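You operate a simulated robot arm through the tools that you are given. There is no shell and no other tool. Be economical: measure what you need, move in short steps, check, and stop when the job is done.

You run a simulated robot arm. Do the job below in one go: nothing can be reset, and whatever is moved stays where it is left.

TASK
Time the chain by hand wheel and lock it with the red pin.
Fine: grey desk's drive switch off first; leave it off and the line air vented; in this order: clutch in, timing pointer into the green, pin into the boss marked LOCK, clutch out.

The check looks at the end state, three seconds after you hand in, the way a careful person would. Anything else that was tipped, shoved, dropped, spilled or broken makes it a failure.

THE ROBOT
A 7-joint arm with a two-finger parallel gripper on a trunk, on a base that drives. Base frame: it is fixed to the floor where the robot stands at the start and does not move with it; the origin is under the middle of the robot, x ahead of it, y to its left, z up. Readings come in mm, degrees, newtons and seconds.
With the tool pointing down near the work surface it reaches from about 220 to 720 mm from the robot's upright axis, wherever it stands. Its first joint turns from -115.0 to 115.0 degrees. Places, roughly: batch dial [800, -200, 1000]; clutch lever [600, -300, 600]; drive switch on the grey desk [700, -100, 900]; hand wheel [600, -300, 700]; jog speed dial [700, -300, 1000]; line air lever [600, -1100, 700]; line display [900, -300, 1000]; lock boss [700, -400, 1100]; timing dial [600, -400, 900]. Payload 3.91 kg.
Tool frame: the origin (TCP) lies between the finger pads and is the grasp point; the fingertips stand 30 mm ahead of it; z points along the fingers, y is the line along which they close. The gripper opens to 110 mm. The fingers are 20 mm wide and 10 mm thick; the gripper's body (48 by 112 mm) begins 55 mm behind the TCP.
Orientation is that of the tool frame in the base frame, as a unit quaternion [x, y, z, w]. With the fingers straight down and closing along the base's y, the tool's x points along the base's -x, its y along +y and its z along -z.

THE INTERFACE
- The arm moves only by the tool jog_arm. Its argument "motion" is a list of rows, each a list of 7 numbers: the shift along the tool's x, y, z in mm, then the turn, a rotation vector about the tool's x, y, z in degrees, then the finger opening in mm, from 0 to 110. In form: [[tx, ty, tz, wx, wy, wz, fingers], ...]. A call has 1 to 8 rows; each row is the pose to reach, as a shift and turn from the pose commanded when the call began, along the tool's axes at that moment. Rows are played at 5 a second. More than 50 mm and 8.6 degrees between two rows, or a gripper value outside its range, and nothing of the call is played. Where a pose cannot be reached the arm comes as near as it can. A force on the tool above 40 N (or 10 N above the force at the start of the call, whichever is more), or a blocked arm, ends the call early, and 0.2 s more pass. The fingers move at their own pace (about 108 mm/s each) and stop on an object; they squeeze with about 34 N. The grip force told is the motor's: it shows also when the fingers shut on nothing. Time passes only in rows, and 0.2 s behind the last, so rows that repeat a pose let the fingers close. It gives the time, the measured TCP pose, the force on the tool (base axes), the opening and the grip force at its end, in the units of the frame above (readings bear some noise), with the torque about the TCP (base axes, N m) and any sound that the robot's microphone picked up.
- Cameras (640 x 400 px; columns grow to the right, rows downward): "scene" is now at [15.4, 103.2, 1548.6]; the picture's right is [-0.55, -0.83, 0.00], its down [-0.51, 0.34, -0.79] and it looks along [0.66, -0.44, -0.61] (base axes); focal length 289 px, centre (320, 200). "wrist" rides on the gripper at [72, 17, -103] in the tool frame; the picture's right is [-0.23, 0.97, 0.00], its down [-0.76, -0.18, -0.62] and it looks along [-0.61, -0.14, 0.78] (tool axes); focal length 222 px, centre (320, 200). There is no depth. A picture from a camera that has moved, and an enlarged one, comes with that camera's place and axes in the base frame and with its lens.
- get_image(camera): a new picture of that camera. No time passes.
- raise_lower(by): slides the trunk up (or, below 0, down) by that many mm; the arm and the scene camera ride with it, the base frame stays. It gives what a move gives, with no picture.
- base_move(legs): drives the robot by 1 to 6 legs, each [ahead, turn to the left] in mm and degrees, along the robot's own axes; the way and the turn of a leg run together, so that a leg with both is an arc; at most 1500 mm and 180 degrees a leg. The arm and the cameras ride along, it lands a little off, and it stops where it bumps. It gives what a move gives.
- head_to(pan, tilt): turns the head with the scene camera to pan (to the left, within 155 degrees either way) and tilt (down, from -29 to 69), counted from straight ahead of the robot. It gives what a move gives.
- close_up(camera, box): a new picture of the part [left, top, right, bottom] of that camera's present view, enlarged. No time passes.
- job_done(): hands the job in; it is judged then, once.

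Work in short steps. Places have to be worked out from the pictures, the camera data and where the tool is seen: move nearer, look again, correct. Check each grasp and each placing, and mend what went wrong. You have 120 turns and 82 pictures in all, those below and enlarged ones among them. Open the gripper and draw the arm clear of the work before you hand the job in, unless the task says otherwise; then end with one line.

The tools are called after "Request:" as name(argument=value, ...) on one line, values as JSON. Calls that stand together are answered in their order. jog_arm: Moves the arm, as the interface text tells. Its arguments: {"type":"object","properties":{"motion":{"type":"array","items":{"type":"array","items":{"type":"number"}}}},"required":["motion"]} The other tools are called the same way: raise_lower (by) slides the trunk up or down; base_move (legs) drives the base; head_to (pan, tilt) turns the head that bears the scene camera; get_image (camera) takes a picture; close_up (camera, box) takes an enlarged picture of a part of a camera's view; job_done () hands the job in.

At the start:

```text
time: 0.0
position: [421.0, -216.0, 1347.5]
tool_rot: [0.0, 1.0, 0.0, -0.001]
contact_force: [0.0, 0.2, 1.1]
ft_torque: [0.03, -0.01, -0.05]
finger_gap: 109.8
grip_force: 0.1
trunk travel left (down, up): [-650.0, 340.0]
robot x, y, heading: [0.6, -0.7, -0.2]
head pan, tilt: [-33.5, 37.4]
```

scene: 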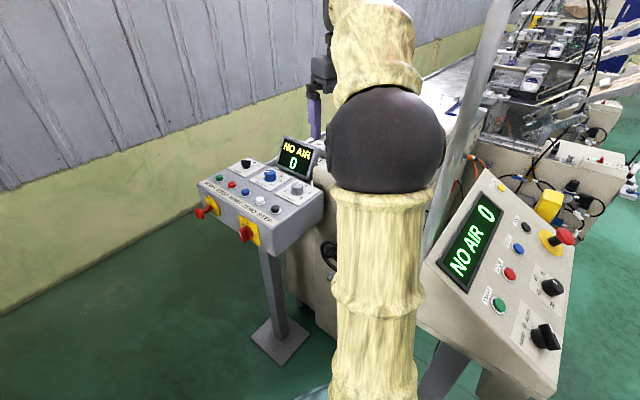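
wrist: 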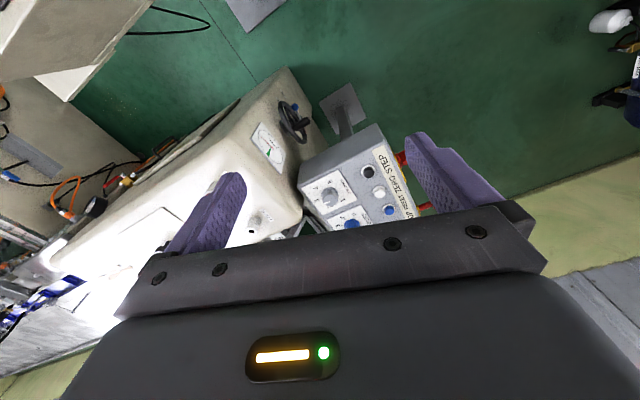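

The arm hides much of the scene view; I enlarge the grey desk and the wrist view first.

Request:
close_up(camera="scene", box=[190, 120, 340, 260])

Request:
close_up(camera="wrist", box=[220, 60, 440, 250])

```text
2.86 times, centred on (265, 190) of scene
camera zoom: at [15.4, 103.2, 1548.6], right [-0.55, -0.83, 0.0], down [-0.51, 0.34, -0.79], along [0.66, -0.44, -0.61], focal length 825 px, centre (477, 229)
```

zoom: 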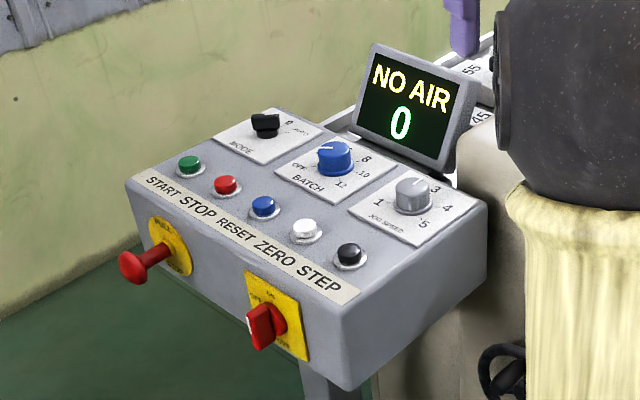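

```text
2.11 times, centred on (330, 155) of wrist
camera zoom: at [347.9, -199.8, 1451.6], right [0.23, 0.97, 0.0], down [0.76, -0.18, 0.62], along [0.61, -0.14, -0.78], focal length 468 px, centre (299, 295)
```

zoom: 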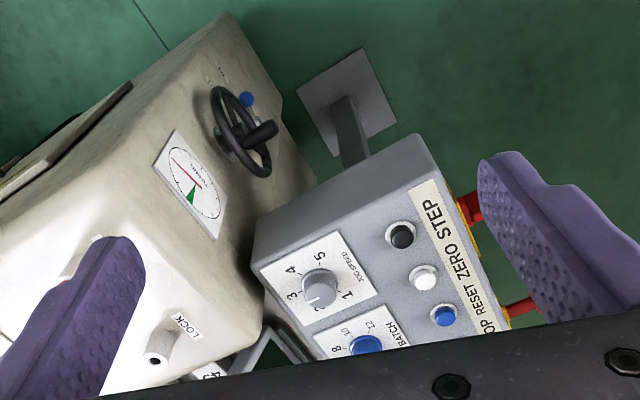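

The red rotary switch on the yellow plate of the grey desk's front is the drive switch. I move the arm to the left to get a clear view of the machine.

Request:
jog_arm(motion=[[0, 50, 0, 0, 0, 0, 110], [0, 100, 0, 0, 0, 0, 110], [0, 150, 0, 0, 0, 0, 110], [0, 200, 0, 0, 0, 0, 110], [0, 250, 0, 0, 0, 0, 110], [0, 300, 0, 0, 0, 0, 110], [0, 350, 0, 0, 0, 0, 110], [0, 400, 0, 0, 0, 0, 110]])

Request:
get_image(camera="scene")

```text
time: 1.8
position: [420.2, 186.2, 1350.3]
tool_rot: [0.0, 1.0, 0.0, -0.001]
contact_force: [0.6, -0.1, -0.4]
ft_torque: [-0.01, 0.01, 0.01]
finger_gap: 109.9
grip_force: 0.2
trunk travel left (down, up): [-650.0, 340.0]
robot x, y, heading: [2.3, -1.5, -0.2]
head pan, tilt: [-33.5, 37.4]
```

```text
77 pictures are left
camera scene: at [15.9, 104.5, 1548.5], right [-0.55, -0.83, 0.0], down [-0.51, 0.33, -0.79], along [0.66, -0.44, -0.61], focal length 289 px, centre (320, 200)
```

scene: 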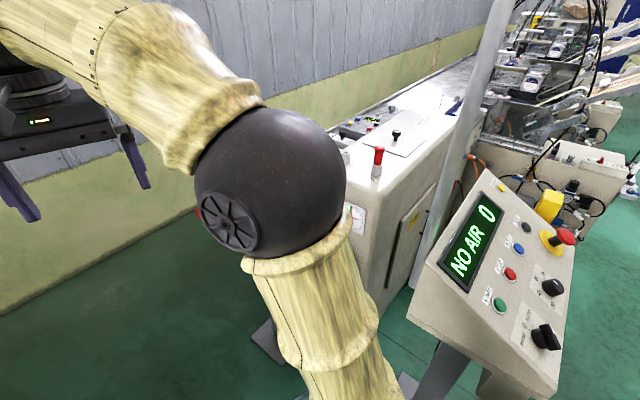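

Now the machine's top is visible with a red pin sitting in a boss. I enlarge it.

Request:
close_up(camera="scene", box=[325, 90, 485, 250])

```text
2.50 times, centred on (405, 170) of scene
camera zoom: at [15.9, 104.5, 1548.5], right [-0.55, -0.83, 0.0], down [-0.51, 0.33, -0.79], along [0.66, -0.44, -0.61], focal length 722 px, centre (108, 275)
```

zoom: 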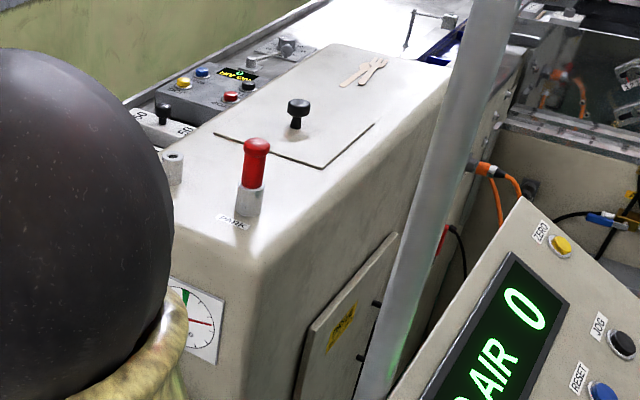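

The red pin is in the PARK boss, LOCK is beside it, and dial, wheel and desk front all face roughly (-0.33, 0.95). I drive to a place squarely in front of that face, with the arm kept high.

Request:
base_move(legs=[[0, 34], [480, 0], [0, -105]])

Request:
head_to(pan=0, tilt=45)

Request:
get_image(camera="scene")

Request:
get_image(camera="wrist")

```text
time: 13.8
position: [703.3, -75.2, 1348.8]
tool_rot: [0.587, 0.81, 0.0, 0.0]
contact_force: [-1.0, 0.4, -0.9]
ft_torque: [-0.01, -0.01, 0.0]
finger_gap: 110.1
grip_force: 0.0
trunk travel left (down, up): [-650.0, 340.0]
robot x, y, heading: [398.2, 265.6, -71.5]
head pan, tilt: [-33.5, 37.4]
```

```text
time: 14.8
position: [703.0, -76.2, 1349.3]
tool_rot: [0.586, 0.81, 0.0, -0.001]
contact_force: [0.0, 0.1, -0.2]
ft_torque: [-0.04, -0.02, 0.03]
finger_gap: 109.9
grip_force: 0.0
trunk travel left (down, up): [-650.0, 340.0]
robot x, y, heading: [393.0, 264.2, -72.0]
head pan, tilt: [0.0, 45.0]
```

```text
75 pictures are left
camera scene: at [551.0, 291.2, 1537.5], right [-0.95, -0.31, 0.0], down [-0.22, 0.67, -0.71], along [0.22, -0.67, -0.71], focal length 289 px, centre (320, 200)
```

scene: 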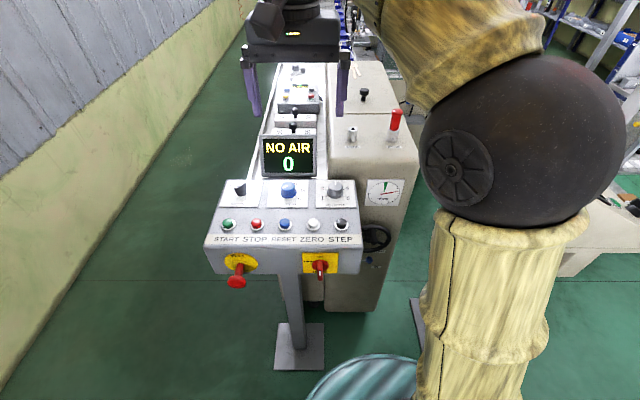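

```text
74 pictures are left
camera wrist: at [695.2, -2.1, 1452.6], right [1.0, 0.09, 0.0], down [0.07, -0.78, 0.62], along [0.05, -0.62, -0.78], focal length 222 px, centre (320, 200)
```

wrist: 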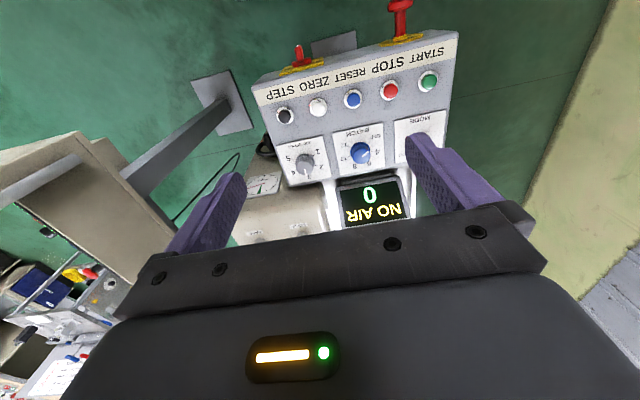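

The view is square to the desk. I enlarge the switch.

Request:
close_up(camera="scene", box=[200, 180, 400, 300])

Request:
close_up(camera="scene", box=[280, 230, 360, 290])

```text
3.20 times, centred on (300, 240) of scene
camera zoom: at [551.0, 291.2, 1537.5], right [-0.95, -0.31, 0.0], down [-0.22, 0.67, -0.71], along [0.22, -0.67, -0.71], focal length 924 px, centre (384, 72)
```

zoom: 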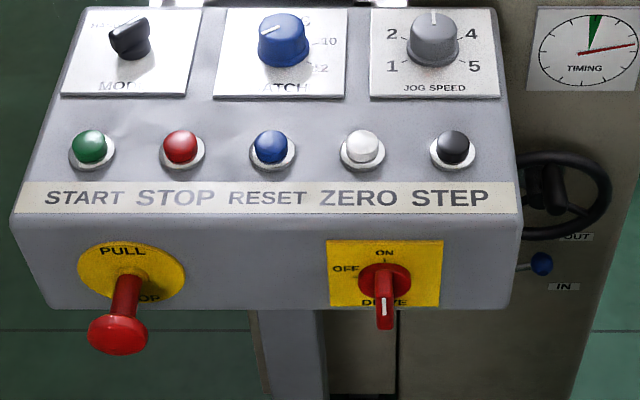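

```text
6.67 times, centred on (320, 260) of scene
camera zoom: at [551.0, 291.2, 1537.5], right [-0.95, -0.31, 0.0], down [-0.22, 0.67, -0.71], along [0.22, -0.67, -0.71], focal length 1926 px, centre (320, -200)
```

zoom: 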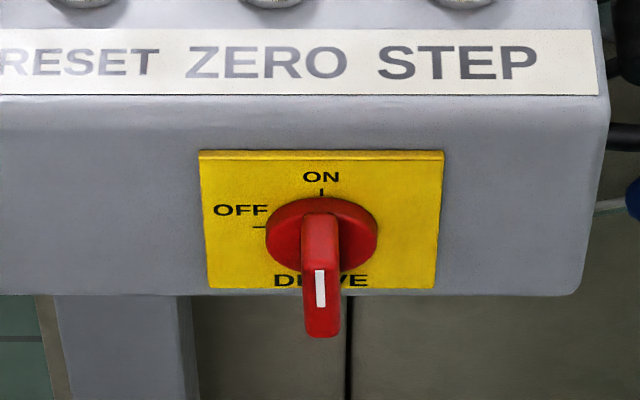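

Knob bar is vertical (ON); OFF is at its left. I back off 200 mm, then pitch the tool to horizontal at height.

Request:
base_move(legs=[[-200, 0.3]])

Request:
jog_arm(motion=[[-20, 0, 0, 0, -8, 0, 110], [-40, 0, 0, 0, -16, 0, 110], [-60, 0, 0, 0, -24, 0, 110], [-80, 0, 0, 0, -32, 0, 110], [-100, 0, 0, 0, -40, 0, 110], [-120, 0, 0, 0, -48, 0, 110], [-140, 0, 0, 0, -56, 0, 110], [-150, 0, 0, 0, -64, 0, 110]])

```text
time: 16.6
position: [640.8, 117.3, 1348.9]
tool_rot: [0.585, 0.811, 0.0, 0.0]
contact_force: [0.0, 0.9, 0.4]
ft_torque: [0.0, -0.03, 0.0]
finger_gap: 110.1
grip_force: 0.1
trunk travel left (down, up): [-650.0, 340.0]
robot x, y, heading: [331.6, 457.5, -71.5]
head pan, tilt: [0.0, 45.0]
```

```text
time: 18.4
position: [688.7, -25.9, 1349.3]
tool_rot: [0.496, 0.688, -0.309, 0.43]
contact_force: [0.4, 0.3, 0.3]
ft_torque: [0.02, 0.0, -0.01]
finger_gap: 109.9
grip_force: 0.1
trunk travel left (down, up): [-650.0, 340.0]
robot x, y, heading: [331.0, 455.2, -71.8]
head pan, tilt: [0.0, 45.0]
```

Finish the pitch to horizontal and then draw back along the tool.

Request:
jog_arm(motion=[[0, 0, 0, 0, -8, 0, 60], [0, 0, 0, 0, -16, 0, 60], [0, 0, 0, 0, -26, 0, 60]])

Request:
jog_arm(motion=[[0, 0, 0, 0, -8, 0, 60], [0, 0, 0, 0, -16, 0, 60], [0, 0, 0, 0, -24, 0, 60], [0, 0, 0, 0, -26.2, 0, 60]])

```text
refused: row 3 steps farther than a row can; nothing moved
```

```text
time: 19.4
position: [688.7, -26.0, 1348.3]
tool_rot: [0.413, 0.572, -0.415, 0.575]
contact_force: [0.6, 0.2, -0.2]
ft_torque: [-0.02, -0.02, -0.01]
finger_gap: 59.6
grip_force: 0.0
trunk travel left (down, up): [-650.0, 340.0]
robot x, y, heading: [330.7, 458.1, -71.6]
head pan, tilt: [0.0, 45.0]
```

Back off 100 mm along the tool, shift sideways, then lower the trunk to the switch's height.

Request:
jog_arm(motion=[[0, -18, -50, 0, 0, 0, 60], [0, -36, -100, 0, 0, 0, 60]])

Request:
raise_lower(by=-430)

Request:
get_image(camera="wrist")

Request:
get_image(camera="scene")

```text
refused: row 1 steps farther than a row can; nothing moved
```

```text
refused: -430 is not a number from -400 to 400
```

```text
71 pictures are left
camera wrist: at [670.9, 77.4, 1275.8], right [0.92, 0.31, 0.23], down [-0.37, 0.54, 0.76], along [0.11, -0.78, 0.61], focal length 222 px, centre (320, 200)
```

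wrist: 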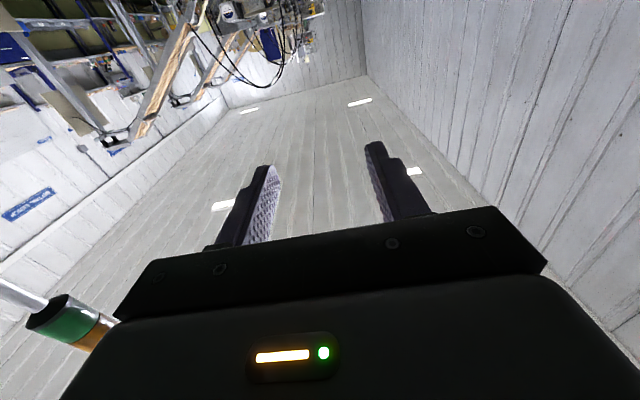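

```text
70 pictures are left
camera scene: at [487.9, 483.2, 1537.5], right [-0.95, -0.32, 0.0], down [-0.22, 0.67, -0.71], along [0.22, -0.67, -0.71], focal length 289 px, centre (320, 200)
```

scene: 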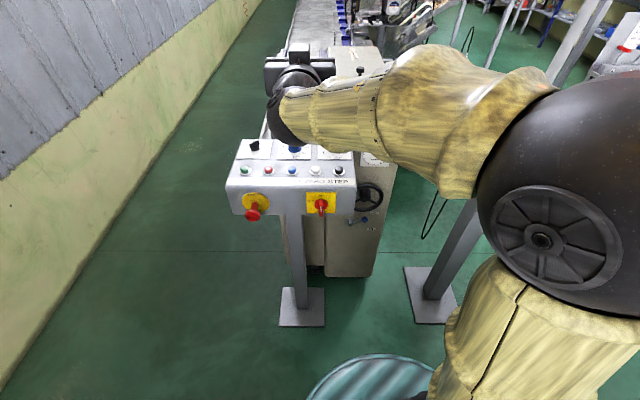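

Redo with smaller steps.

Request:
jog_arm(motion=[[0, -10, -35, 0, 0, 0, 60], [0, -24, -70, 0, 0, 0, 60], [0, -36, -100, 0, 0, 0, 60]])

Request:
raise_lower(by=-400)

Request:
raise_lower(by=-30)

Request:
get_image(camera="wrist")

Request:
get_image(camera="scene")

```text
time: 20.1
position: [621.8, 58.7, 1348.9]
tool_rot: [0.413, 0.572, -0.415, 0.574]
contact_force: [-0.1, 0.4, -0.4]
ft_torque: [0.01, 0.01, 0.0]
finger_gap: 59.9
grip_force: 0.1
trunk travel left (down, up): [-650.0, 340.0]
robot x, y, heading: [329.3, 455.2, -71.7]
head pan, tilt: [0.0, 45.0]
```

```text
time: 24.0
position: [623.5, 56.2, 944.3]
tool_rot: [0.414, 0.575, -0.414, 0.572]
contact_force: [0.1, -0.3, -0.3]
ft_torque: [0.01, 0.01, -0.03]
finger_gap: 60.1
grip_force: 0.0
trunk travel left (down, up): [-250.0, 740.0]
robot x, y, heading: [332.6, 459.3, -71.6]
head pan, tilt: [0.0, 45.0]
```

```text
time: 24.7
position: [623.1, 56.5, 915.7]
tool_rot: [0.414, 0.574, -0.415, 0.571]
contact_force: [0.7, 0.7, 0.5]
ft_torque: [0.0, -0.05, 0.01]
finger_gap: 59.7
grip_force: 0.1
trunk travel left (down, up): [-220.0, 770.0]
robot x, y, heading: [334.5, 458.3, -71.2]
head pan, tilt: [0.0, 45.0]
```

```text
69 pictures are left
camera wrist: at [606.4, 159.3, 843.1], right [0.92, 0.31, 0.22], down [-0.36, 0.53, 0.76], along [0.11, -0.79, 0.61], focal length 222 px, centre (320, 200)
```

wrist: 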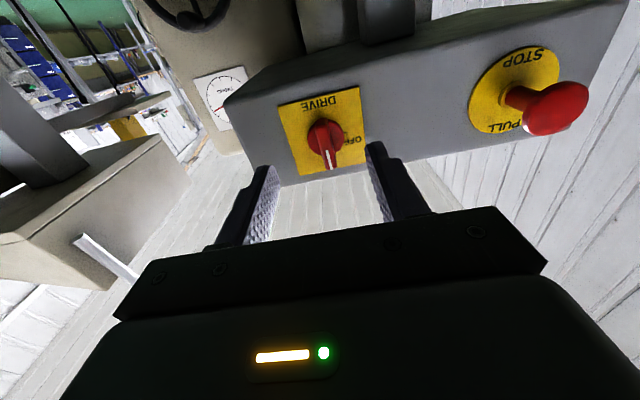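

```text
68 pictures are left
camera scene: at [487.8, 483.2, 1106.7], right [-0.95, -0.32, 0.0], down [-0.22, 0.67, -0.71], along [0.22, -0.67, -0.71], focal length 289 px, centre (320, 200)
```

scene: 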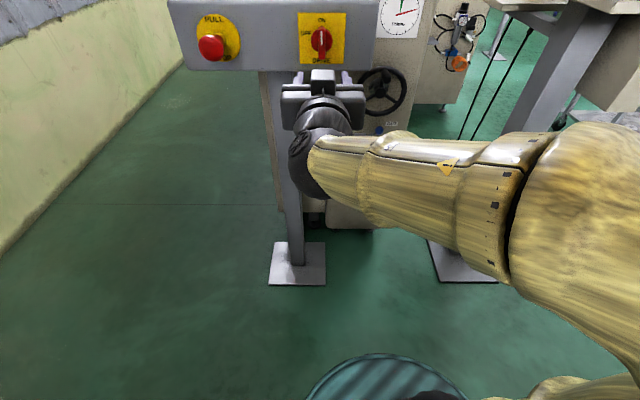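

Triangulating both views puts the knob about 129 mm ahead, 24 mm above and centred on the tool. I raise 24, advance 60 and look again.

Request:
jog_arm(motion=[[-24, 0, 20, 0, 0, 0, 60], [-24, 0, 40, 0, 0, 0, 60], [-24, 0, 60, 0, 0, 0, 60], [-24, 0, 60, 0, 0, 0, 60]])

Request:
get_image(camera="wrist")

Request:
close_up(camera="scene", box=[260, 0, 380, 120])

```text
time: 25.7
position: [641.2, 0.3, 942.6]
tool_rot: [0.414, 0.572, -0.415, 0.574]
contact_force: [-0.8, -0.2, -0.3]
ft_torque: [-0.02, -0.01, 0.03]
finger_gap: 60.1
grip_force: 0.0
trunk travel left (down, up): [-220.0, 770.0]
robot x, y, heading: [332.7, 456.9, -71.7]
head pan, tilt: [0.0, 45.0]
```

```text
67 pictures are left
camera wrist: at [623.6, 104.1, 870.5], right [0.92, 0.31, 0.23], down [-0.37, 0.54, 0.76], along [0.11, -0.78, 0.61], focal length 222 px, centre (320, 200)
```

wrist: 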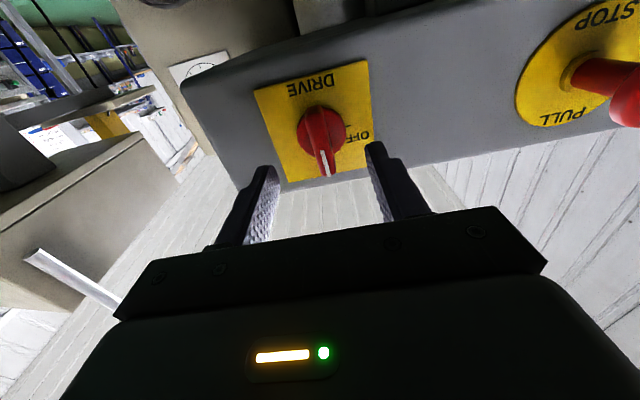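

```text
3.33 times, centred on (320, 60) of scene
camera zoom: at [487.8, 483.2, 1107.5], right [-0.95, -0.32, 0.0], down [-0.22, 0.67, -0.71], along [0.22, -0.67, -0.71], focal length 963 px, centre (320, 667)
```

zoom: 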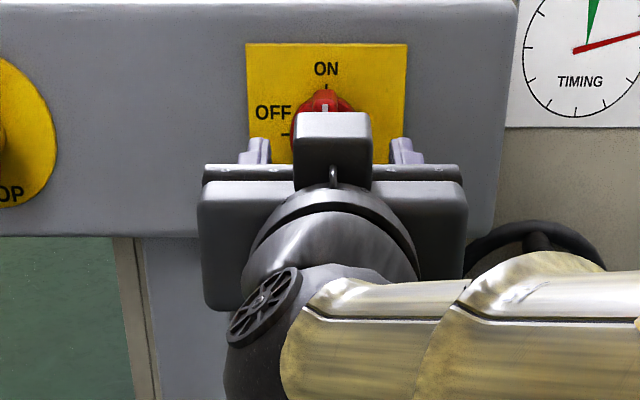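

Knob is centred, about 70 mm ahead and a few mm low. I advance 32 mm so the fingers straddle the bar, then look.

Request:
jog_arm(motion=[[4, 2, 16, 0, 0, 0, 60], [4, 2, 32, 0, 0, 0, 60], [4, 2, 32, 0, 0, 0, 60]])

Request:
get_image(camera="wrist")

```text
time: 26.5
position: [653.2, -29.1, 938.8]
tool_rot: [0.414, 0.573, -0.414, 0.574]
contact_force: [-0.2, 0.9, 1.1]
ft_torque: [-0.03, 0.02, -0.02]
finger_gap: 60.0
grip_force: 0.0
trunk travel left (down, up): [-220.0, 770.0]
robot x, y, heading: [328.8, 453.5, -72.1]
head pan, tilt: [0.0, 45.0]
```

```text
65 pictures are left
camera wrist: at [636.1, 74.1, 866.6], right [0.92, 0.31, 0.23], down [-0.37, 0.54, 0.76], along [0.11, -0.78, 0.61], focal length 222 px, centre (320, 200)
```

wrist: 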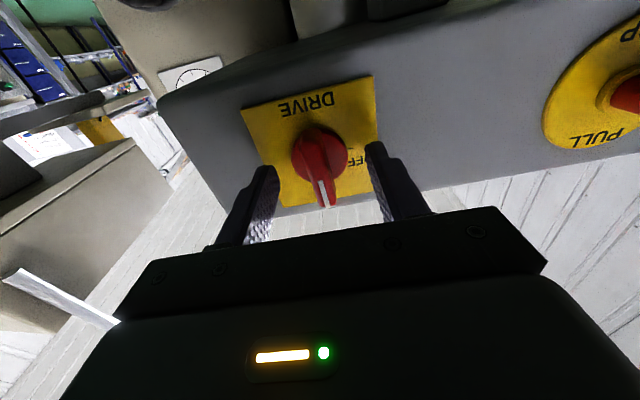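

Disc centre lies on the tool axis about 47 mm ahead, the bar protrudes to ~17 mm. I advance 9 mm more and close on the bar.

Request:
jog_arm(motion=[[0, 0, 9, 0, 0, 0, 60], [0, 0, 9, 0, 0, 0, 40], [0, 0, 9, 0, 0, 0, 0], [0, 0, 9, 0, 0, 0, 0], [0, 0, 9, 0, 0, 0, 0]])

Request:
get_image(camera="wrist")

```text
time: 27.7
position: [653.9, -37.3, 938.3]
tool_rot: [0.414, 0.572, -0.415, 0.574]
contact_force: [-4.8, -0.4, -2.1]
ft_torque: [0.01, 0.02, -0.27]
finger_gap: 38.5
grip_force: 45.4
trunk travel left (down, up): [-220.0, 770.0]
robot x, y, heading: [334.3, 459.0, -71.4]
head pan, tilt: [0.0, 45.0]
```

```text
64 pictures are left
camera wrist: at [638.6, 65.5, 866.4], right [0.92, 0.31, 0.23], down [-0.37, 0.54, 0.76], along [0.11, -0.79, 0.61], focal length 222 px, centre (320, 200)
```

wrist: 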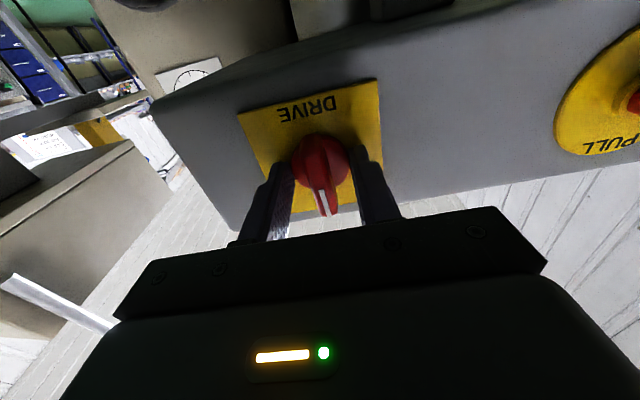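

Gap 38.5 mm means the pads hold the round disc, not the bar. I open, back off 12 mm and close again.

Request:
jog_arm(motion=[[0, 0, 0, 0, 0, 0, 55], [0, 0, -13, 0, 0, 0, 55], [0, 0, -13, 0, 0, 0, 0], [0, 0, -13, 0, 0, 0, 0], [0, 0, -13, 0, 0, 0, 0]])

Request:
close_up(camera="wrist", box=[220, 80, 420, 240])

```text
time: 28.9
position: [651.2, -25.8, 938.9]
tool_rot: [0.413, 0.572, -0.414, 0.575]
contact_force: [-2.2, -0.4, -0.4]
ft_torque: [-0.22, -0.04, -0.55]
finger_gap: 12.8
grip_force: 44.9
trunk travel left (down, up): [-220.0, 770.0]
robot x, y, heading: [333.6, 453.7, -71.6]
head pan, tilt: [0.0, 45.0]
```

```text
2.50 times, centred on (320, 160) of wrist
camera zoom: at [634.7, 77.7, 866.4], right [0.92, 0.31, 0.23], down [-0.37, 0.54, 0.76], along [0.11, -0.78, 0.61], focal length 555 px, centre (320, 300)
```

zoom: 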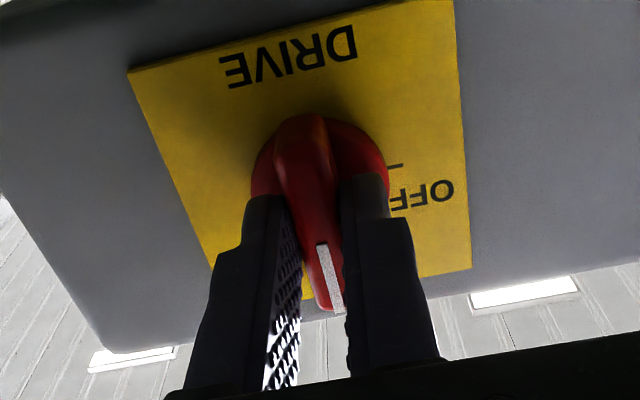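

The bar is held (12.8 mm). I turn it counterclockwise as seen from the front.

Request:
jog_arm(motion=[[0, 0, 0, 0, 0, -8, 0], [0, 0, 0, 0, 0, -16, 0], [0, 0, 0, 0, 0, -24, 0], [0, 0, 0, 0, 0, -32, 0], [0, 0, 0, 0, 0, -40, 0], [0, 0, 0, 0, 0, -48, 0]])

```text
time: 30.3
position: [651.6, -25.1, 939.3]
tool_rot: [0.144, 0.691, -0.613, 0.355]
contact_force: [-6.6, -4.2, 5.4]
ft_torque: [0.65, 0.18, -1.15]
finger_gap: 13.1
grip_force: 45.3
trunk travel left (down, up): [-220.0, 770.0]
robot x, y, heading: [334.3, 452.0, -71.6]
head pan, tilt: [0.0, 45.0]
```

Turning smoothly; I continue through the remaining angle.

Request:
jog_arm(motion=[[0, 0, 0, 0, 0, -8, 0], [0, 0, 0, 0, 0, -16, 0], [0, 0, 0, 0, 0, -24, 0], [0, 0, 0, 0, 0, -32, 0], [0, 0, 0, 0, 0, -40, 0], [0, 0, 0, 0, 0, -43, 0]])

Request:
get_image(camera="wrist")

```text
time: 31.7
position: [651.3, -24.7, 940.2]
tool_rot: [0.119, -0.695, 0.701, -0.107]
contact_force: [-3.0, -13.0, 11.9]
ft_torque: [0.48, -0.7, 0.72]
finger_gap: 12.7
grip_force: 44.8
trunk travel left (down, up): [-220.0, 770.0]
robot x, y, heading: [331.1, 456.5, -71.4]
head pan, tilt: [0.0, 45.0]
```

```text
62 pictures are left
camera wrist: at [548.7, 49.4, 923.8], right [0.2, 0.06, -0.98], down [0.53, 0.83, 0.16], along [0.82, -0.55, 0.14], focal length 222 px, centre (320, 200)
```

wrist: 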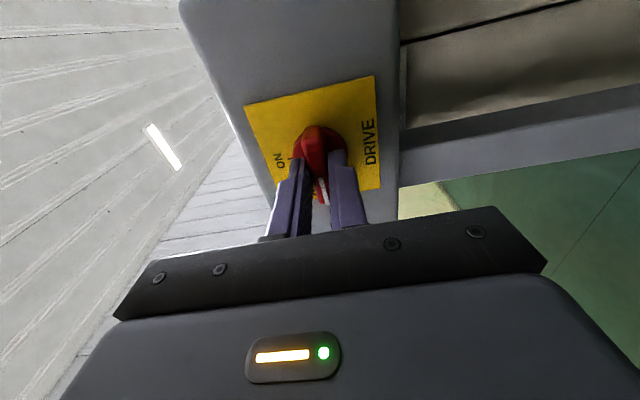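

Turned 90°. I release and back off, then check.

Request:
jog_arm(motion=[[0, 0, 0, 0, 0, 0, 50], [0, 0, 0, 0, 0, 0, 60], [0, 0, -30, 0, 0, 0, 60], [0, 0, -60, 0, 0, 0, 60], [0, 0, -90, 0, 0, 0, 60], [0, 0, -120, 0, 0, 0, 60], [0, 0, -150, 0, 0, 0, 60]])

Request:
get_image(camera="wrist")

Request:
head_to(pan=-5, tilt=25)

Request:
get_image(camera="scene")

```text
time: 33.5
position: [629.8, 81.5, 899.1]
tool_rot: [-0.143, 0.719, -0.675, 0.081]
contact_force: [-0.1, -0.3, -0.7]
ft_torque: [0.0, -0.01, 0.01]
finger_gap: 59.9
grip_force: 0.0
out of reach, approached as far as the arm can: row 7
trunk travel left (down, up): [-220.0, 770.0]
robot x, y, heading: [330.5, 455.8, -71.5]
head pan, tilt: [0.0, 45.0]
stopped in row 7: the arm was blocked; the commanded pose is now the measured one
```

```text
61 pictures are left
camera wrist: at [528.1, 157.5, 896.4], right [0.12, 0.12, -0.99], down [0.54, 0.82, 0.17], along [0.83, -0.56, 0.04], focal length 222 px, centre (320, 200)
```

wrist: 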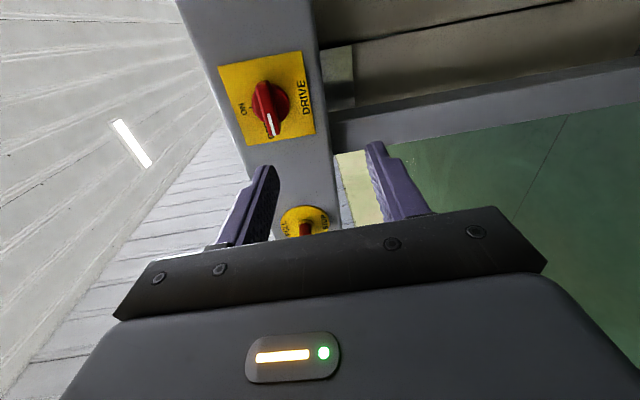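

```text
time: 34.4
position: [631.7, 81.6, 900.1]
tool_rot: [-0.141, 0.719, -0.676, 0.082]
contact_force: [-0.1, -0.6, -0.6]
ft_torque: [-0.02, 0.01, 0.0]
finger_gap: 59.9
grip_force: 0.0
trunk travel left (down, up): [-220.0, 770.0]
robot x, y, heading: [334.2, 453.2, -71.3]
head pan, tilt: [-5.0, 25.0]
```

```text
60 pictures are left
camera scene: at [483.4, 471.0, 1138.0], right [-0.97, -0.23, 0.0], down [-0.1, 0.41, -0.91], along [0.21, -0.88, -0.42], focal length 289 px, centre (320, 200)
```

scene: 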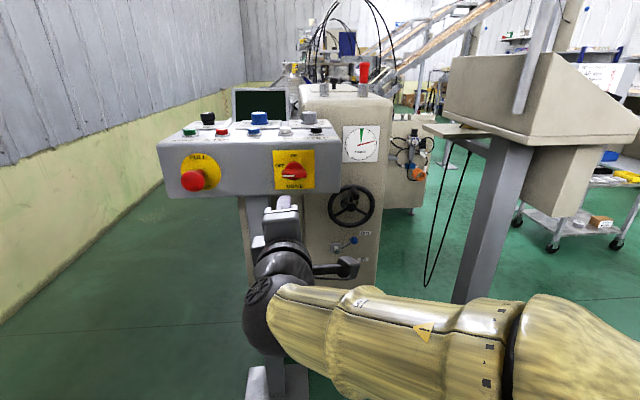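

Switch reads OFF, the display went dark. Now a close-up of the machine panel.

Request:
close_up(camera="scene", box=[310, 50, 410, 280])

Request:
close_up(camera="scene", box=[310, 220, 390, 270])

```text
1.74 times, centred on (360, 165) of scene
camera zoom: at [483.4, 471.0, 1138.0], right [-0.97, -0.23, 0.0], down [-0.1, 0.41, -0.91], along [0.21, -0.88, -0.42], focal length 502 px, centre (250, 261)
```

zoom: 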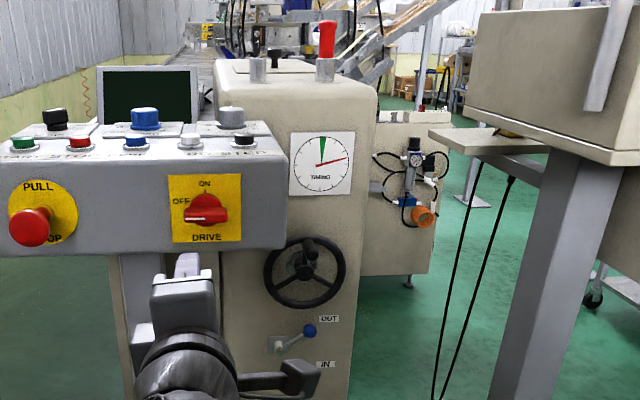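

```text
8.00 times, centred on (350, 245) of scene
camera zoom: at [483.4, 471.0, 1138.0], right [-0.97, -0.23, 0.0], down [-0.1, 0.41, -0.91], along [0.21, -0.88, -0.42], focal length 2311 px, centre (80, -160)
```

zoom: 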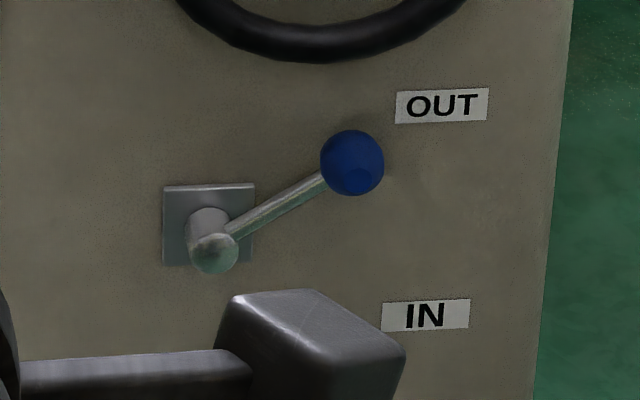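

Clutch lever: hub at left, ball at right, up = OUT, down = IN. I lower the trunk, level the tool and shift it to the right of the desk before driving forward.

Request:
raise_lower(by=-200)

Request:
jog_arm(motion=[[25, 5, 0, 1, 0, 1, 60], [50, 10, 0, 2, 0, 2, 60], [75, 20, 0, 3, 0, 3, 60], [100, 30, 0, 4.2, 0, 4.2, 60], [130, 40, 0, 4.2, 0, 4.2, 60], [160, 50, 0, 4.2, 0, 4.2, 60], [190, 60, 0, 4.2, 0, 4.2, 60], [197, 70, 0, 4.2, 0, 4.2, 60]])

```text
time: 36.5
position: [633.0, 77.4, 694.6]
tool_rot: [-0.143, 0.722, -0.672, 0.082]
contact_force: [0.7, -1.1, 0.2]
ft_torque: [-0.02, 0.0, 0.0]
finger_gap: 60.0
grip_force: 0.0
trunk travel left (down, up): [-20.0, 970.0]
robot x, y, heading: [334.0, 459.0, -71.5]
head pan, tilt: [-5.0, 25.0]
```

```text
time: 38.3
position: [488.3, 12.8, 639.3]
tool_rot: [-0.118, 0.704, -0.692, 0.106]
contact_force: [-0.4, 1.1, 0.0]
ft_torque: [0.02, 0.0, 0.01]
finger_gap: 60.0
grip_force: 0.0
out of reach, approached as far as the arm can: row 3, 4, 5, 6, 7, 8
trunk travel left (down, up): [-20.0, 970.0]
robot x, y, heading: [333.3, 452.6, -71.4]
head pan, tilt: [-5.0, 25.0]
```

TCP is now about in line with the lever. I drive forward 200 mm and look.

Request:
base_move(legs=[[200, 0]])

Request:
get_image(camera="wrist")

Request:
get_image(camera="scene")

```text
time: 40.1
position: [549.3, -180.7, 640.2]
tool_rot: [-0.114, 0.705, -0.692, 0.105]
contact_force: [0.6, -0.9, -0.5]
ft_torque: [0.01, 0.02, -0.01]
finger_gap: 59.9
grip_force: 0.1
trunk travel left (down, up): [-20.0, 970.0]
robot x, y, heading: [395.5, 266.3, -71.8]
head pan, tilt: [-5.0, 25.0]
```

```text
57 pictures are left
camera wrist: at [447.7, -104.8, 625.4], right [0.2, 0.08, -0.98], down [0.54, 0.82, 0.18], along [0.82, -0.56, 0.12], focal length 222 px, centre (320, 200)
```

wrist: 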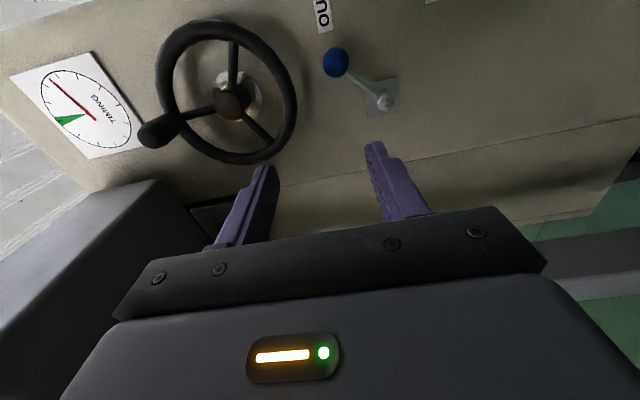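

```text
56 pictures are left
camera scene: at [550.4, 273.1, 937.6], right [-0.97, -0.23, 0.0], down [-0.1, 0.42, -0.9], along [0.21, -0.88, -0.43], focal length 289 px, centre (320, 200)
```

scene: 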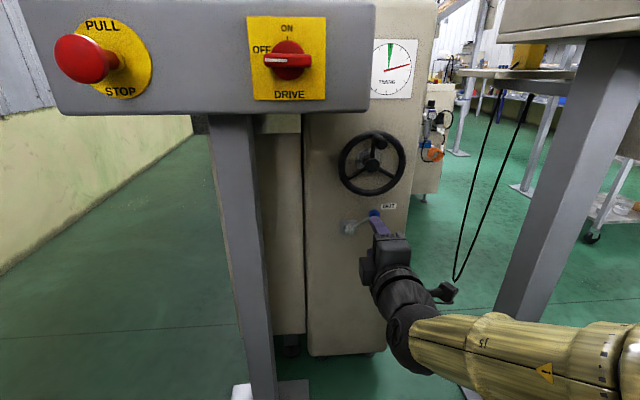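

Triangulated: ball at (565,-355,611), hub at about (628,-355,557), wheel centre (581,-353,738). I lower below the wheel, open to 90 mm so that the fingers will straddle the ball from above and below, and advance partway.

Request:
jog_arm(motion=[[15, 20, 15, 0, 0, 0, 90], [30, 40, 30, 0, 0, 0, 90], [46, 57, 50, 0, 0, 0, 90], [46, 57, 85, 0, 0, 0, 90], [46, 57, 110, 0, 0, 0, 90], [46, 57, 110, 0, 0, 0, 90]])

Request:
get_image(camera="wrist")

```text
time: 41.5
position: [569.3, -277.3, 612.0]
tool_rot: [-0.107, 0.707, -0.692, 0.098]
contact_force: [-0.5, 0.4, 0.1]
ft_torque: [0.0, 0.02, 0.0]
finger_gap: 90.2
grip_force: 0.1
out of reach, approached as far as the arm can: row 1, 2, 3, 4, 5, 6
trunk travel left (down, up): [-20.0, 970.0]
robot x, y, heading: [399.1, 268.6, -71.5]
head pan, tilt: [-5.0, 25.0]
```

```text
55 pictures are left
camera wrist: at [469.7, -198.7, 597.4], right [0.2, 0.08, -0.98], down [0.55, 0.81, 0.18], along [0.81, -0.58, 0.12], focal length 222 px, centre (320, 200)
```

wrist: 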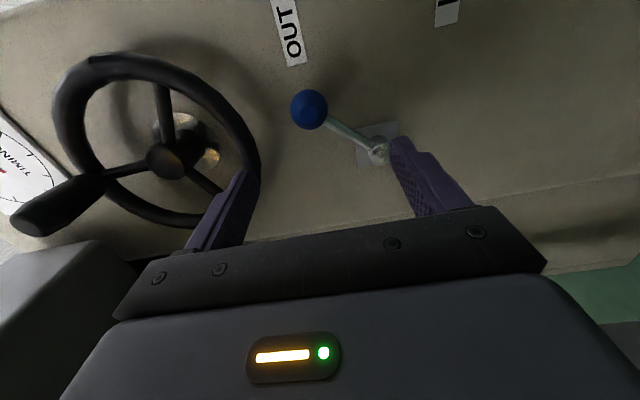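

The arm clips at this low pose with the target straight ahead. I re-stand the base turned about 20° to the right so the panel lies to the left-ahead, as it did for the switch.

Request:
base_move(legs=[[-150, 0], [0, -20], [90, 0]])

Request:
raise_lower(by=-20)

Request:
head_to(pan=18, tilt=25)

Request:
get_image(camera="scene")

```text
time: 45.3
position: [323.1, -249.1, 610.8]
tool_rot: [0.017, 0.715, -0.698, -0.024]
contact_force: [0.5, -0.4, -0.7]
ft_torque: [0.0, 0.0, 0.0]
finger_gap: 90.1
grip_force: 0.0
trunk travel left (down, up): [-20.0, 970.0]
robot x, y, heading: [347.3, 319.9, -91.8]
head pan, tilt: [-5.0, 25.0]
```

```text
time: 45.9
position: [323.5, -251.4, 591.7]
tool_rot: [0.018, 0.715, -0.699, -0.023]
contact_force: [0.0, -0.2, -0.4]
ft_torque: [0.01, 0.01, 0.0]
finger_gap: 90.1
grip_force: 0.0
trunk travel left (down, up): [0.0, 990.0]
robot x, y, heading: [348.1, 318.3, -91.5]
head pan, tilt: [-5.0, 25.0]
```

```text
time: 46.8
position: [323.1, -250.0, 592.6]
tool_rot: [0.017, 0.715, -0.699, -0.023]
contact_force: [0.8, 0.1, -0.1]
ft_torque: [0.05, 0.05, 0.0]
finger_gap: 89.9
grip_force: 0.1
trunk travel left (down, up): [0.0, 990.0]
robot x, y, heading: [344.1, 317.7, -91.5]
head pan, tilt: [18.0, 25.0]
```

```text
54 pictures are left
camera scene: at [530.1, 283.8, 918.1], right [-0.96, -0.28, 0.0], down [-0.12, 0.41, -0.91], along [0.25, -0.87, -0.42], focal length 289 px, centre (320, 200)
```

scene: 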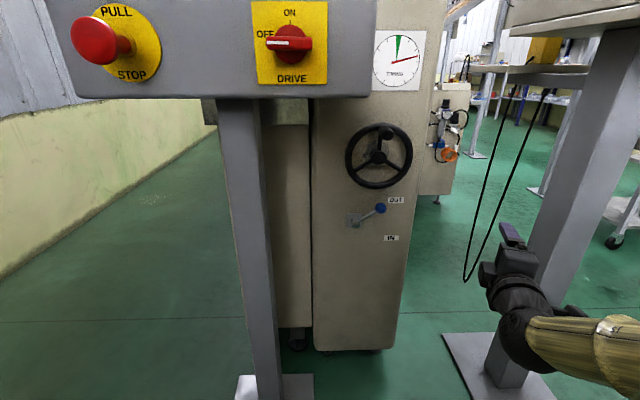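

Now I bring the tool left with a 22° yaw so it faces the panel again, in front of and a little below the ball.

Request:
jog_arm(motion=[[-27, 1, 0, 0, -3, 0, 90], [-54, 2, 0, 0, -6, 0, 90], [-81, 3, 0, 0, -9, 0, 90], [-108, 4, 0, 0, -12, 0, 90], [-135, 5, 5, 0, -15, 0, 90], [-162, 6, 10, 0, -18, 0, 90], [-189, 7, 15, 0, -21, 0, 90], [-214, 9, 20, 0, -21.7, 0, 90]])

Request:
get_image(camera="wrist")

```text
time: 48.6
position: [499.1, -218.0, 625.4]
tool_rot: [-0.113, 0.708, -0.689, 0.11]
contact_force: [1.0, -0.3, -0.6]
ft_torque: [0.01, -0.01, -0.02]
finger_gap: 90.1
grip_force: 0.1
out of reach, approached as far as the arm can: row 2, 3, 4, 5, 6, 7, 8
trunk travel left (down, up): [0.0, 990.0]
robot x, y, heading: [348.5, 320.3, -91.8]
head pan, tilt: [18.0, 25.0]
```

```text
53 pictures are left
camera wrist: at [397.0, -141.8, 611.6], right [0.21, 0.1, -0.97], down [0.53, 0.82, 0.19], along [0.82, -0.56, 0.12], focal length 222 px, centre (320, 200)
```

wrist: 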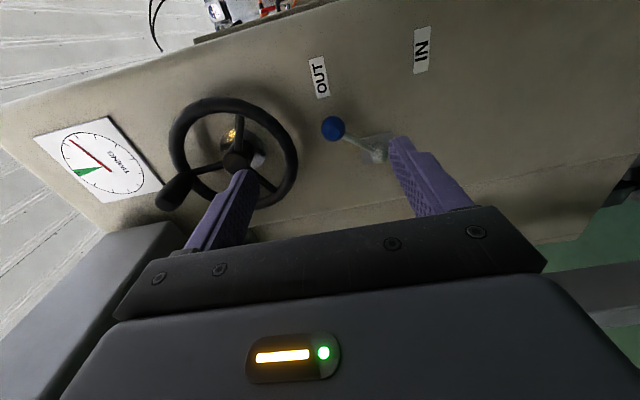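

The arm seems limited by the rolled wrist. I undo the roll (+90°), closing the fingers, to use them as a pusher.

Request:
jog_arm(motion=[[0, 0, 0, 0, 0, 8, 60], [0, 0, 0, 0, 0, 16, 30], [0, 0, 0, 0, 0, 24, 0], [0, 0, 0, 0, 0, 32, 0], [0, 0, 0, 0, 0, 40, 0], [0, 0, 0, 0, 0, 48, 0], [0, 0, 0, 0, 0, 56, 0], [0, 0, 0, 0, 0, 64, 0]])

Request:
jog_arm(motion=[[0, 0, 0, 0, 0, 8, 0], [0, 0, 0, 0, 0, 16, 0], [0, 0, 0, 0, 0, 24, 0]])

```text
time: 50.4
position: [497.7, -217.9, 626.0]
tool_rot: [0.278, 0.66, -0.526, 0.46]
contact_force: [-0.2, 0.8, 0.3]
ft_torque: [-0.03, 0.01, -0.03]
finger_gap: 0.2
grip_force: 33.8
trunk travel left (down, up): [0.0, 990.0]
robot x, y, heading: [347.9, 319.8, -91.8]
head pan, tilt: [18.0, 25.0]
```

```text
time: 51.2
position: [497.0, -218.6, 625.7]
tool_rot: [0.409, 0.588, -0.418, 0.559]
contact_force: [0.6, -0.3, 0.9]
ft_torque: [0.03, -0.01, 0.02]
finger_gap: 0.2
grip_force: 34.3
trunk travel left (down, up): [0.0, 990.0]
robot x, y, heading: [348.0, 318.6, -91.4]
head pan, tilt: [18.0, 25.0]
```

Roll restored without clipping. I advance toward the gap between wheel rim and ball, stopping short to check.

Request:
jog_arm(motion=[[-5, 6, 30, 0, 0, 0, 0], [-10, 12, 60, 0, 0, 0, 0], [-14, 17, 90, 0, 0, 0, 0], [-14, 17, 90, 0, 0, 0, 0]])

Request:
get_image(camera="wrist")

Request:
close_up(camera="scene", box=[300, 100, 460, 270])

```text
time: 52.2
position: [516.8, -234.7, 662.8]
tool_rot: [0.408, 0.588, -0.418, 0.56]
contact_force: [0.0, -0.2, -0.2]
ft_torque: [0.0, 0.0, 0.01]
finger_gap: 0.0
grip_force: 34.0
out of reach, approached as far as the arm can: row 1, 2, 3, 4
trunk travel left (down, up): [0.0, 990.0]
robot x, y, heading: [348.2, 319.4, -91.9]
head pan, tilt: [18.0, 25.0]
```

```text
52 pictures are left
camera wrist: at [495.8, -131.2, 592.3], right [0.93, 0.3, 0.19], down [-0.33, 0.53, 0.78], along [0.14, -0.79, 0.59], focal length 222 px, centre (320, 200)
```

wrist: 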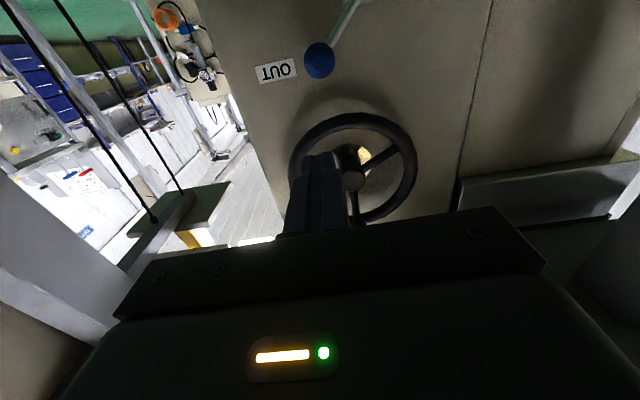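

```text
2.35 times, centred on (380, 185) of scene
camera zoom: at [530.2, 283.8, 918.1], right [-0.96, -0.28, 0.0], down [-0.12, 0.41, -0.91], along [0.25, -0.87, -0.42], focal length 680 px, centre (179, 235)
```

zoom: 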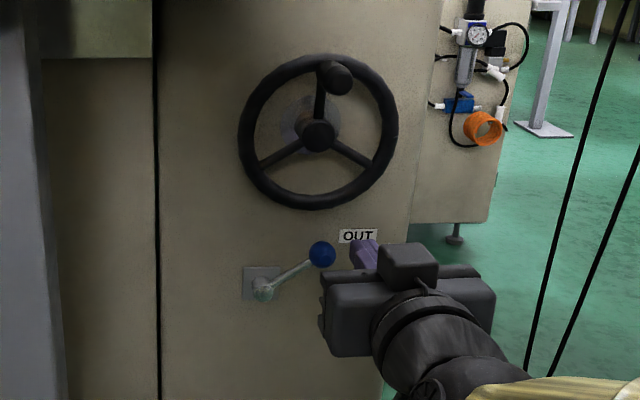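

To understand the arm's limitation I look at the arm's posture with the scene camera.

Request:
head_to(pan=-25, tilt=50)

Request:
get_image(camera="scene")

```text
time: 53.3
position: [515.9, -234.0, 662.3]
tool_rot: [0.409, 0.587, -0.418, 0.56]
contact_force: [0.0, -0.2, 0.0]
ft_torque: [-0.02, -0.01, 0.04]
finger_gap: 0.1
grip_force: 33.8
trunk travel left (down, up): [0.0, 990.0]
robot x, y, heading: [346.2, 317.6, -91.8]
head pan, tilt: [-25.0, 50.0]
```

```text
50 pictures are left
camera scene: at [469.7, 303.4, 880.6], right [-0.89, 0.45, 0.0], down [0.34, 0.68, -0.64], along [-0.29, -0.57, -0.77], focal length 289 px, centre (320, 200)
```

scene: 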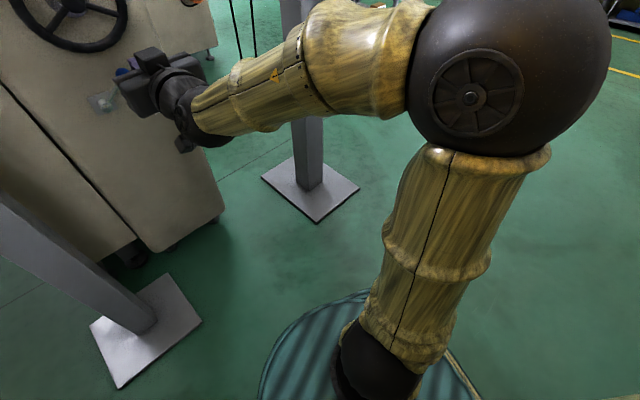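

The arm cannot reach low with a level tool; a tool pitched down 30° raises the wrist. I pitch down in place.

Request:
jog_arm(motion=[[0, 0, 0, 0, 8, 0, 0], [0, 0, 0, 0, 16, 0, 0], [0, 0, 0, 0, 24, 0, 0], [0, 0, 0, 0, 29, 0, 0]])

Request:
head_to(pan=18, tilt=25)

```text
time: 54.3
position: [500.7, -242.2, 666.0]
tool_rot: [0.483, 0.679, -0.369, 0.412]
contact_force: [-0.1, 1.2, -1.3]
ft_torque: [-0.1, -0.07, -0.08]
finger_gap: 0.0
grip_force: 34.0
out of reach, approached as far as the arm can: row 3, 4
trunk travel left (down, up): [0.0, 990.0]
robot x, y, heading: [345.1, 320.1, -91.9]
head pan, tilt: [-25.0, 50.0]
```

```text
time: 55.4
position: [499.2, -242.0, 667.3]
tool_rot: [0.481, 0.68, -0.371, 0.411]
contact_force: [0.9, 0.4, -0.3]
ft_torque: [-0.01, 0.0, 0.0]
finger_gap: 0.3
grip_force: 34.0
trunk travel left (down, up): [0.0, 990.0]
robot x, y, heading: [348.2, 318.0, -91.6]
head pan, tilt: [18.0, 25.0]
```

The wrist bend is likely the limit. I re-stand the robot further right so the panel lies left-ahead at a longer reach, staying clear of the console.

Request:
base_move(legs=[[-200, 0], [0, -45], [200, 0], [0, 65], [60, 0]])

Request:
jog_arm(motion=[[0, 25, 0, 0, -8, 0, 0], [0, 50, 0, 0, -16, 0, 0], [0, 75, 0, 0, -24, 0, 0], [0, 100, 0, 0, -24, 0, 0], [0, 125, 0, 0, -24, 0, 0]])

```text
time: 57.2
position: [506.1, -52.0, 664.7]
tool_rot: [0.498, 0.67, -0.358, 0.419]
contact_force: [0.2, -0.5, -0.7]
ft_torque: [-0.01, 0.0, -0.02]
finger_gap: 0.2
grip_force: 33.9
trunk travel left (down, up): [0.0, 990.0]
robot x, y, heading: [357.0, 506.3, -91.9]
head pan, tilt: [18.0, 25.0]
stopped in leg 1: the robot was blocked; the commanded pose is now the measured one
```

```text
time: 58.4
position: [627.6, -19.6, 656.8]
tool_rot: [0.413, 0.569, -0.452, 0.549]
contact_force: [-0.1, 0.8, -0.1]
ft_torque: [-0.01, -0.02, -0.02]
finger_gap: 0.0
grip_force: 33.9
out of reach, approached as far as the arm can: row 1
trunk travel left (down, up): [0.0, 990.0]
robot x, y, heading: [350.6, 508.9, -92.0]
head pan, tilt: [18.0, 25.0]
```

The base was blocked at the end of backing; I look behind to see what it touched.

Request:
head_to(pan=155, tilt=45)

Request:
get_image(camera="scene")

Request:
head_to(pan=-150, tilt=45)

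Request:
get_image(camera="scene")

```text
time: 60.6
position: [627.4, -21.1, 656.4]
tool_rot: [0.413, 0.569, -0.453, 0.548]
contact_force: [-0.7, 0.3, 0.7]
ft_torque: [0.01, 0.0, 0.0]
finger_gap: 0.0
grip_force: 34.2
trunk travel left (down, up): [0.0, 990.0]
robot x, y, heading: [350.5, 506.4, -91.9]
head pan, tilt: [154.7, 45.0]
```

```text
49 pictures are left
camera scene: at [547.2, 633.4, 887.5], right [0.89, -0.46, 0.0], down [-0.32, -0.63, -0.71], along [0.32, 0.63, -0.71], focal length 289 px, centre (320, 200)
```

scene: 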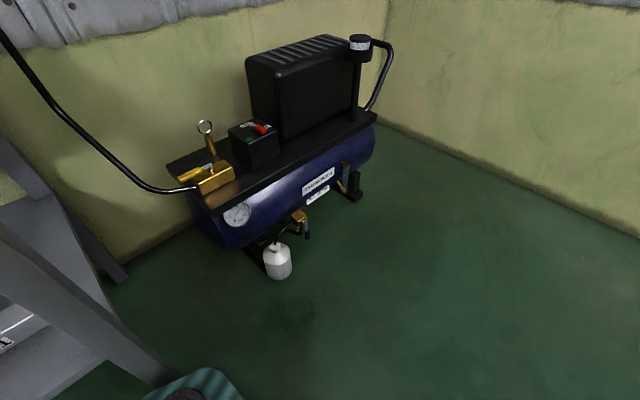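

```text
time: 64.8
position: [627.4, -21.7, 657.4]
tool_rot: [0.413, 0.569, -0.453, 0.548]
contact_force: [-0.6, 0.5, -0.6]
ft_torque: [0.01, 0.03, 0.02]
finger_gap: 0.0
grip_force: 34.0
trunk travel left (down, up): [0.0, 990.0]
robot x, y, heading: [352.3, 506.1, -91.8]
head pan, tilt: [-150.0, 45.0]
```

```text
48 pictures are left
camera scene: at [471.6, 632.7, 887.5], right [0.88, 0.47, 0.0], down [0.33, -0.62, -0.71], along [-0.33, 0.62, -0.71], focal length 289 px, centre (320, 200)
```

scene: 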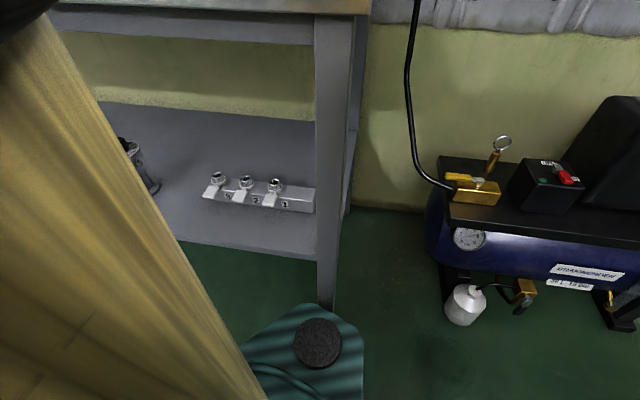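

It only touched the bench leg behind. The level tool works at this more left-ward placement; I test how low it can go here.

Request:
jog_arm(motion=[[40, 0, 0, 0, 0, 0, 0], [80, 0, 0, 0, 0, 0, 0], [120, 0, 0, 0, 0, 0, 0], [160, 0, 0, 0, 0, 0, 0]])

```text
time: 65.8
position: [617.7, -25.7, 495.9]
tool_rot: [0.414, 0.568, -0.452, 0.549]
contact_force: [-0.6, 1.4, -0.5]
ft_torque: [0.01, 0.0, 0.03]
finger_gap: 0.0
grip_force: 33.5
trunk travel left (down, up): [0.0, 990.0]
robot x, y, heading: [353.7, 507.7, -91.8]
head pan, tilt: [-150.0, 45.0]
```

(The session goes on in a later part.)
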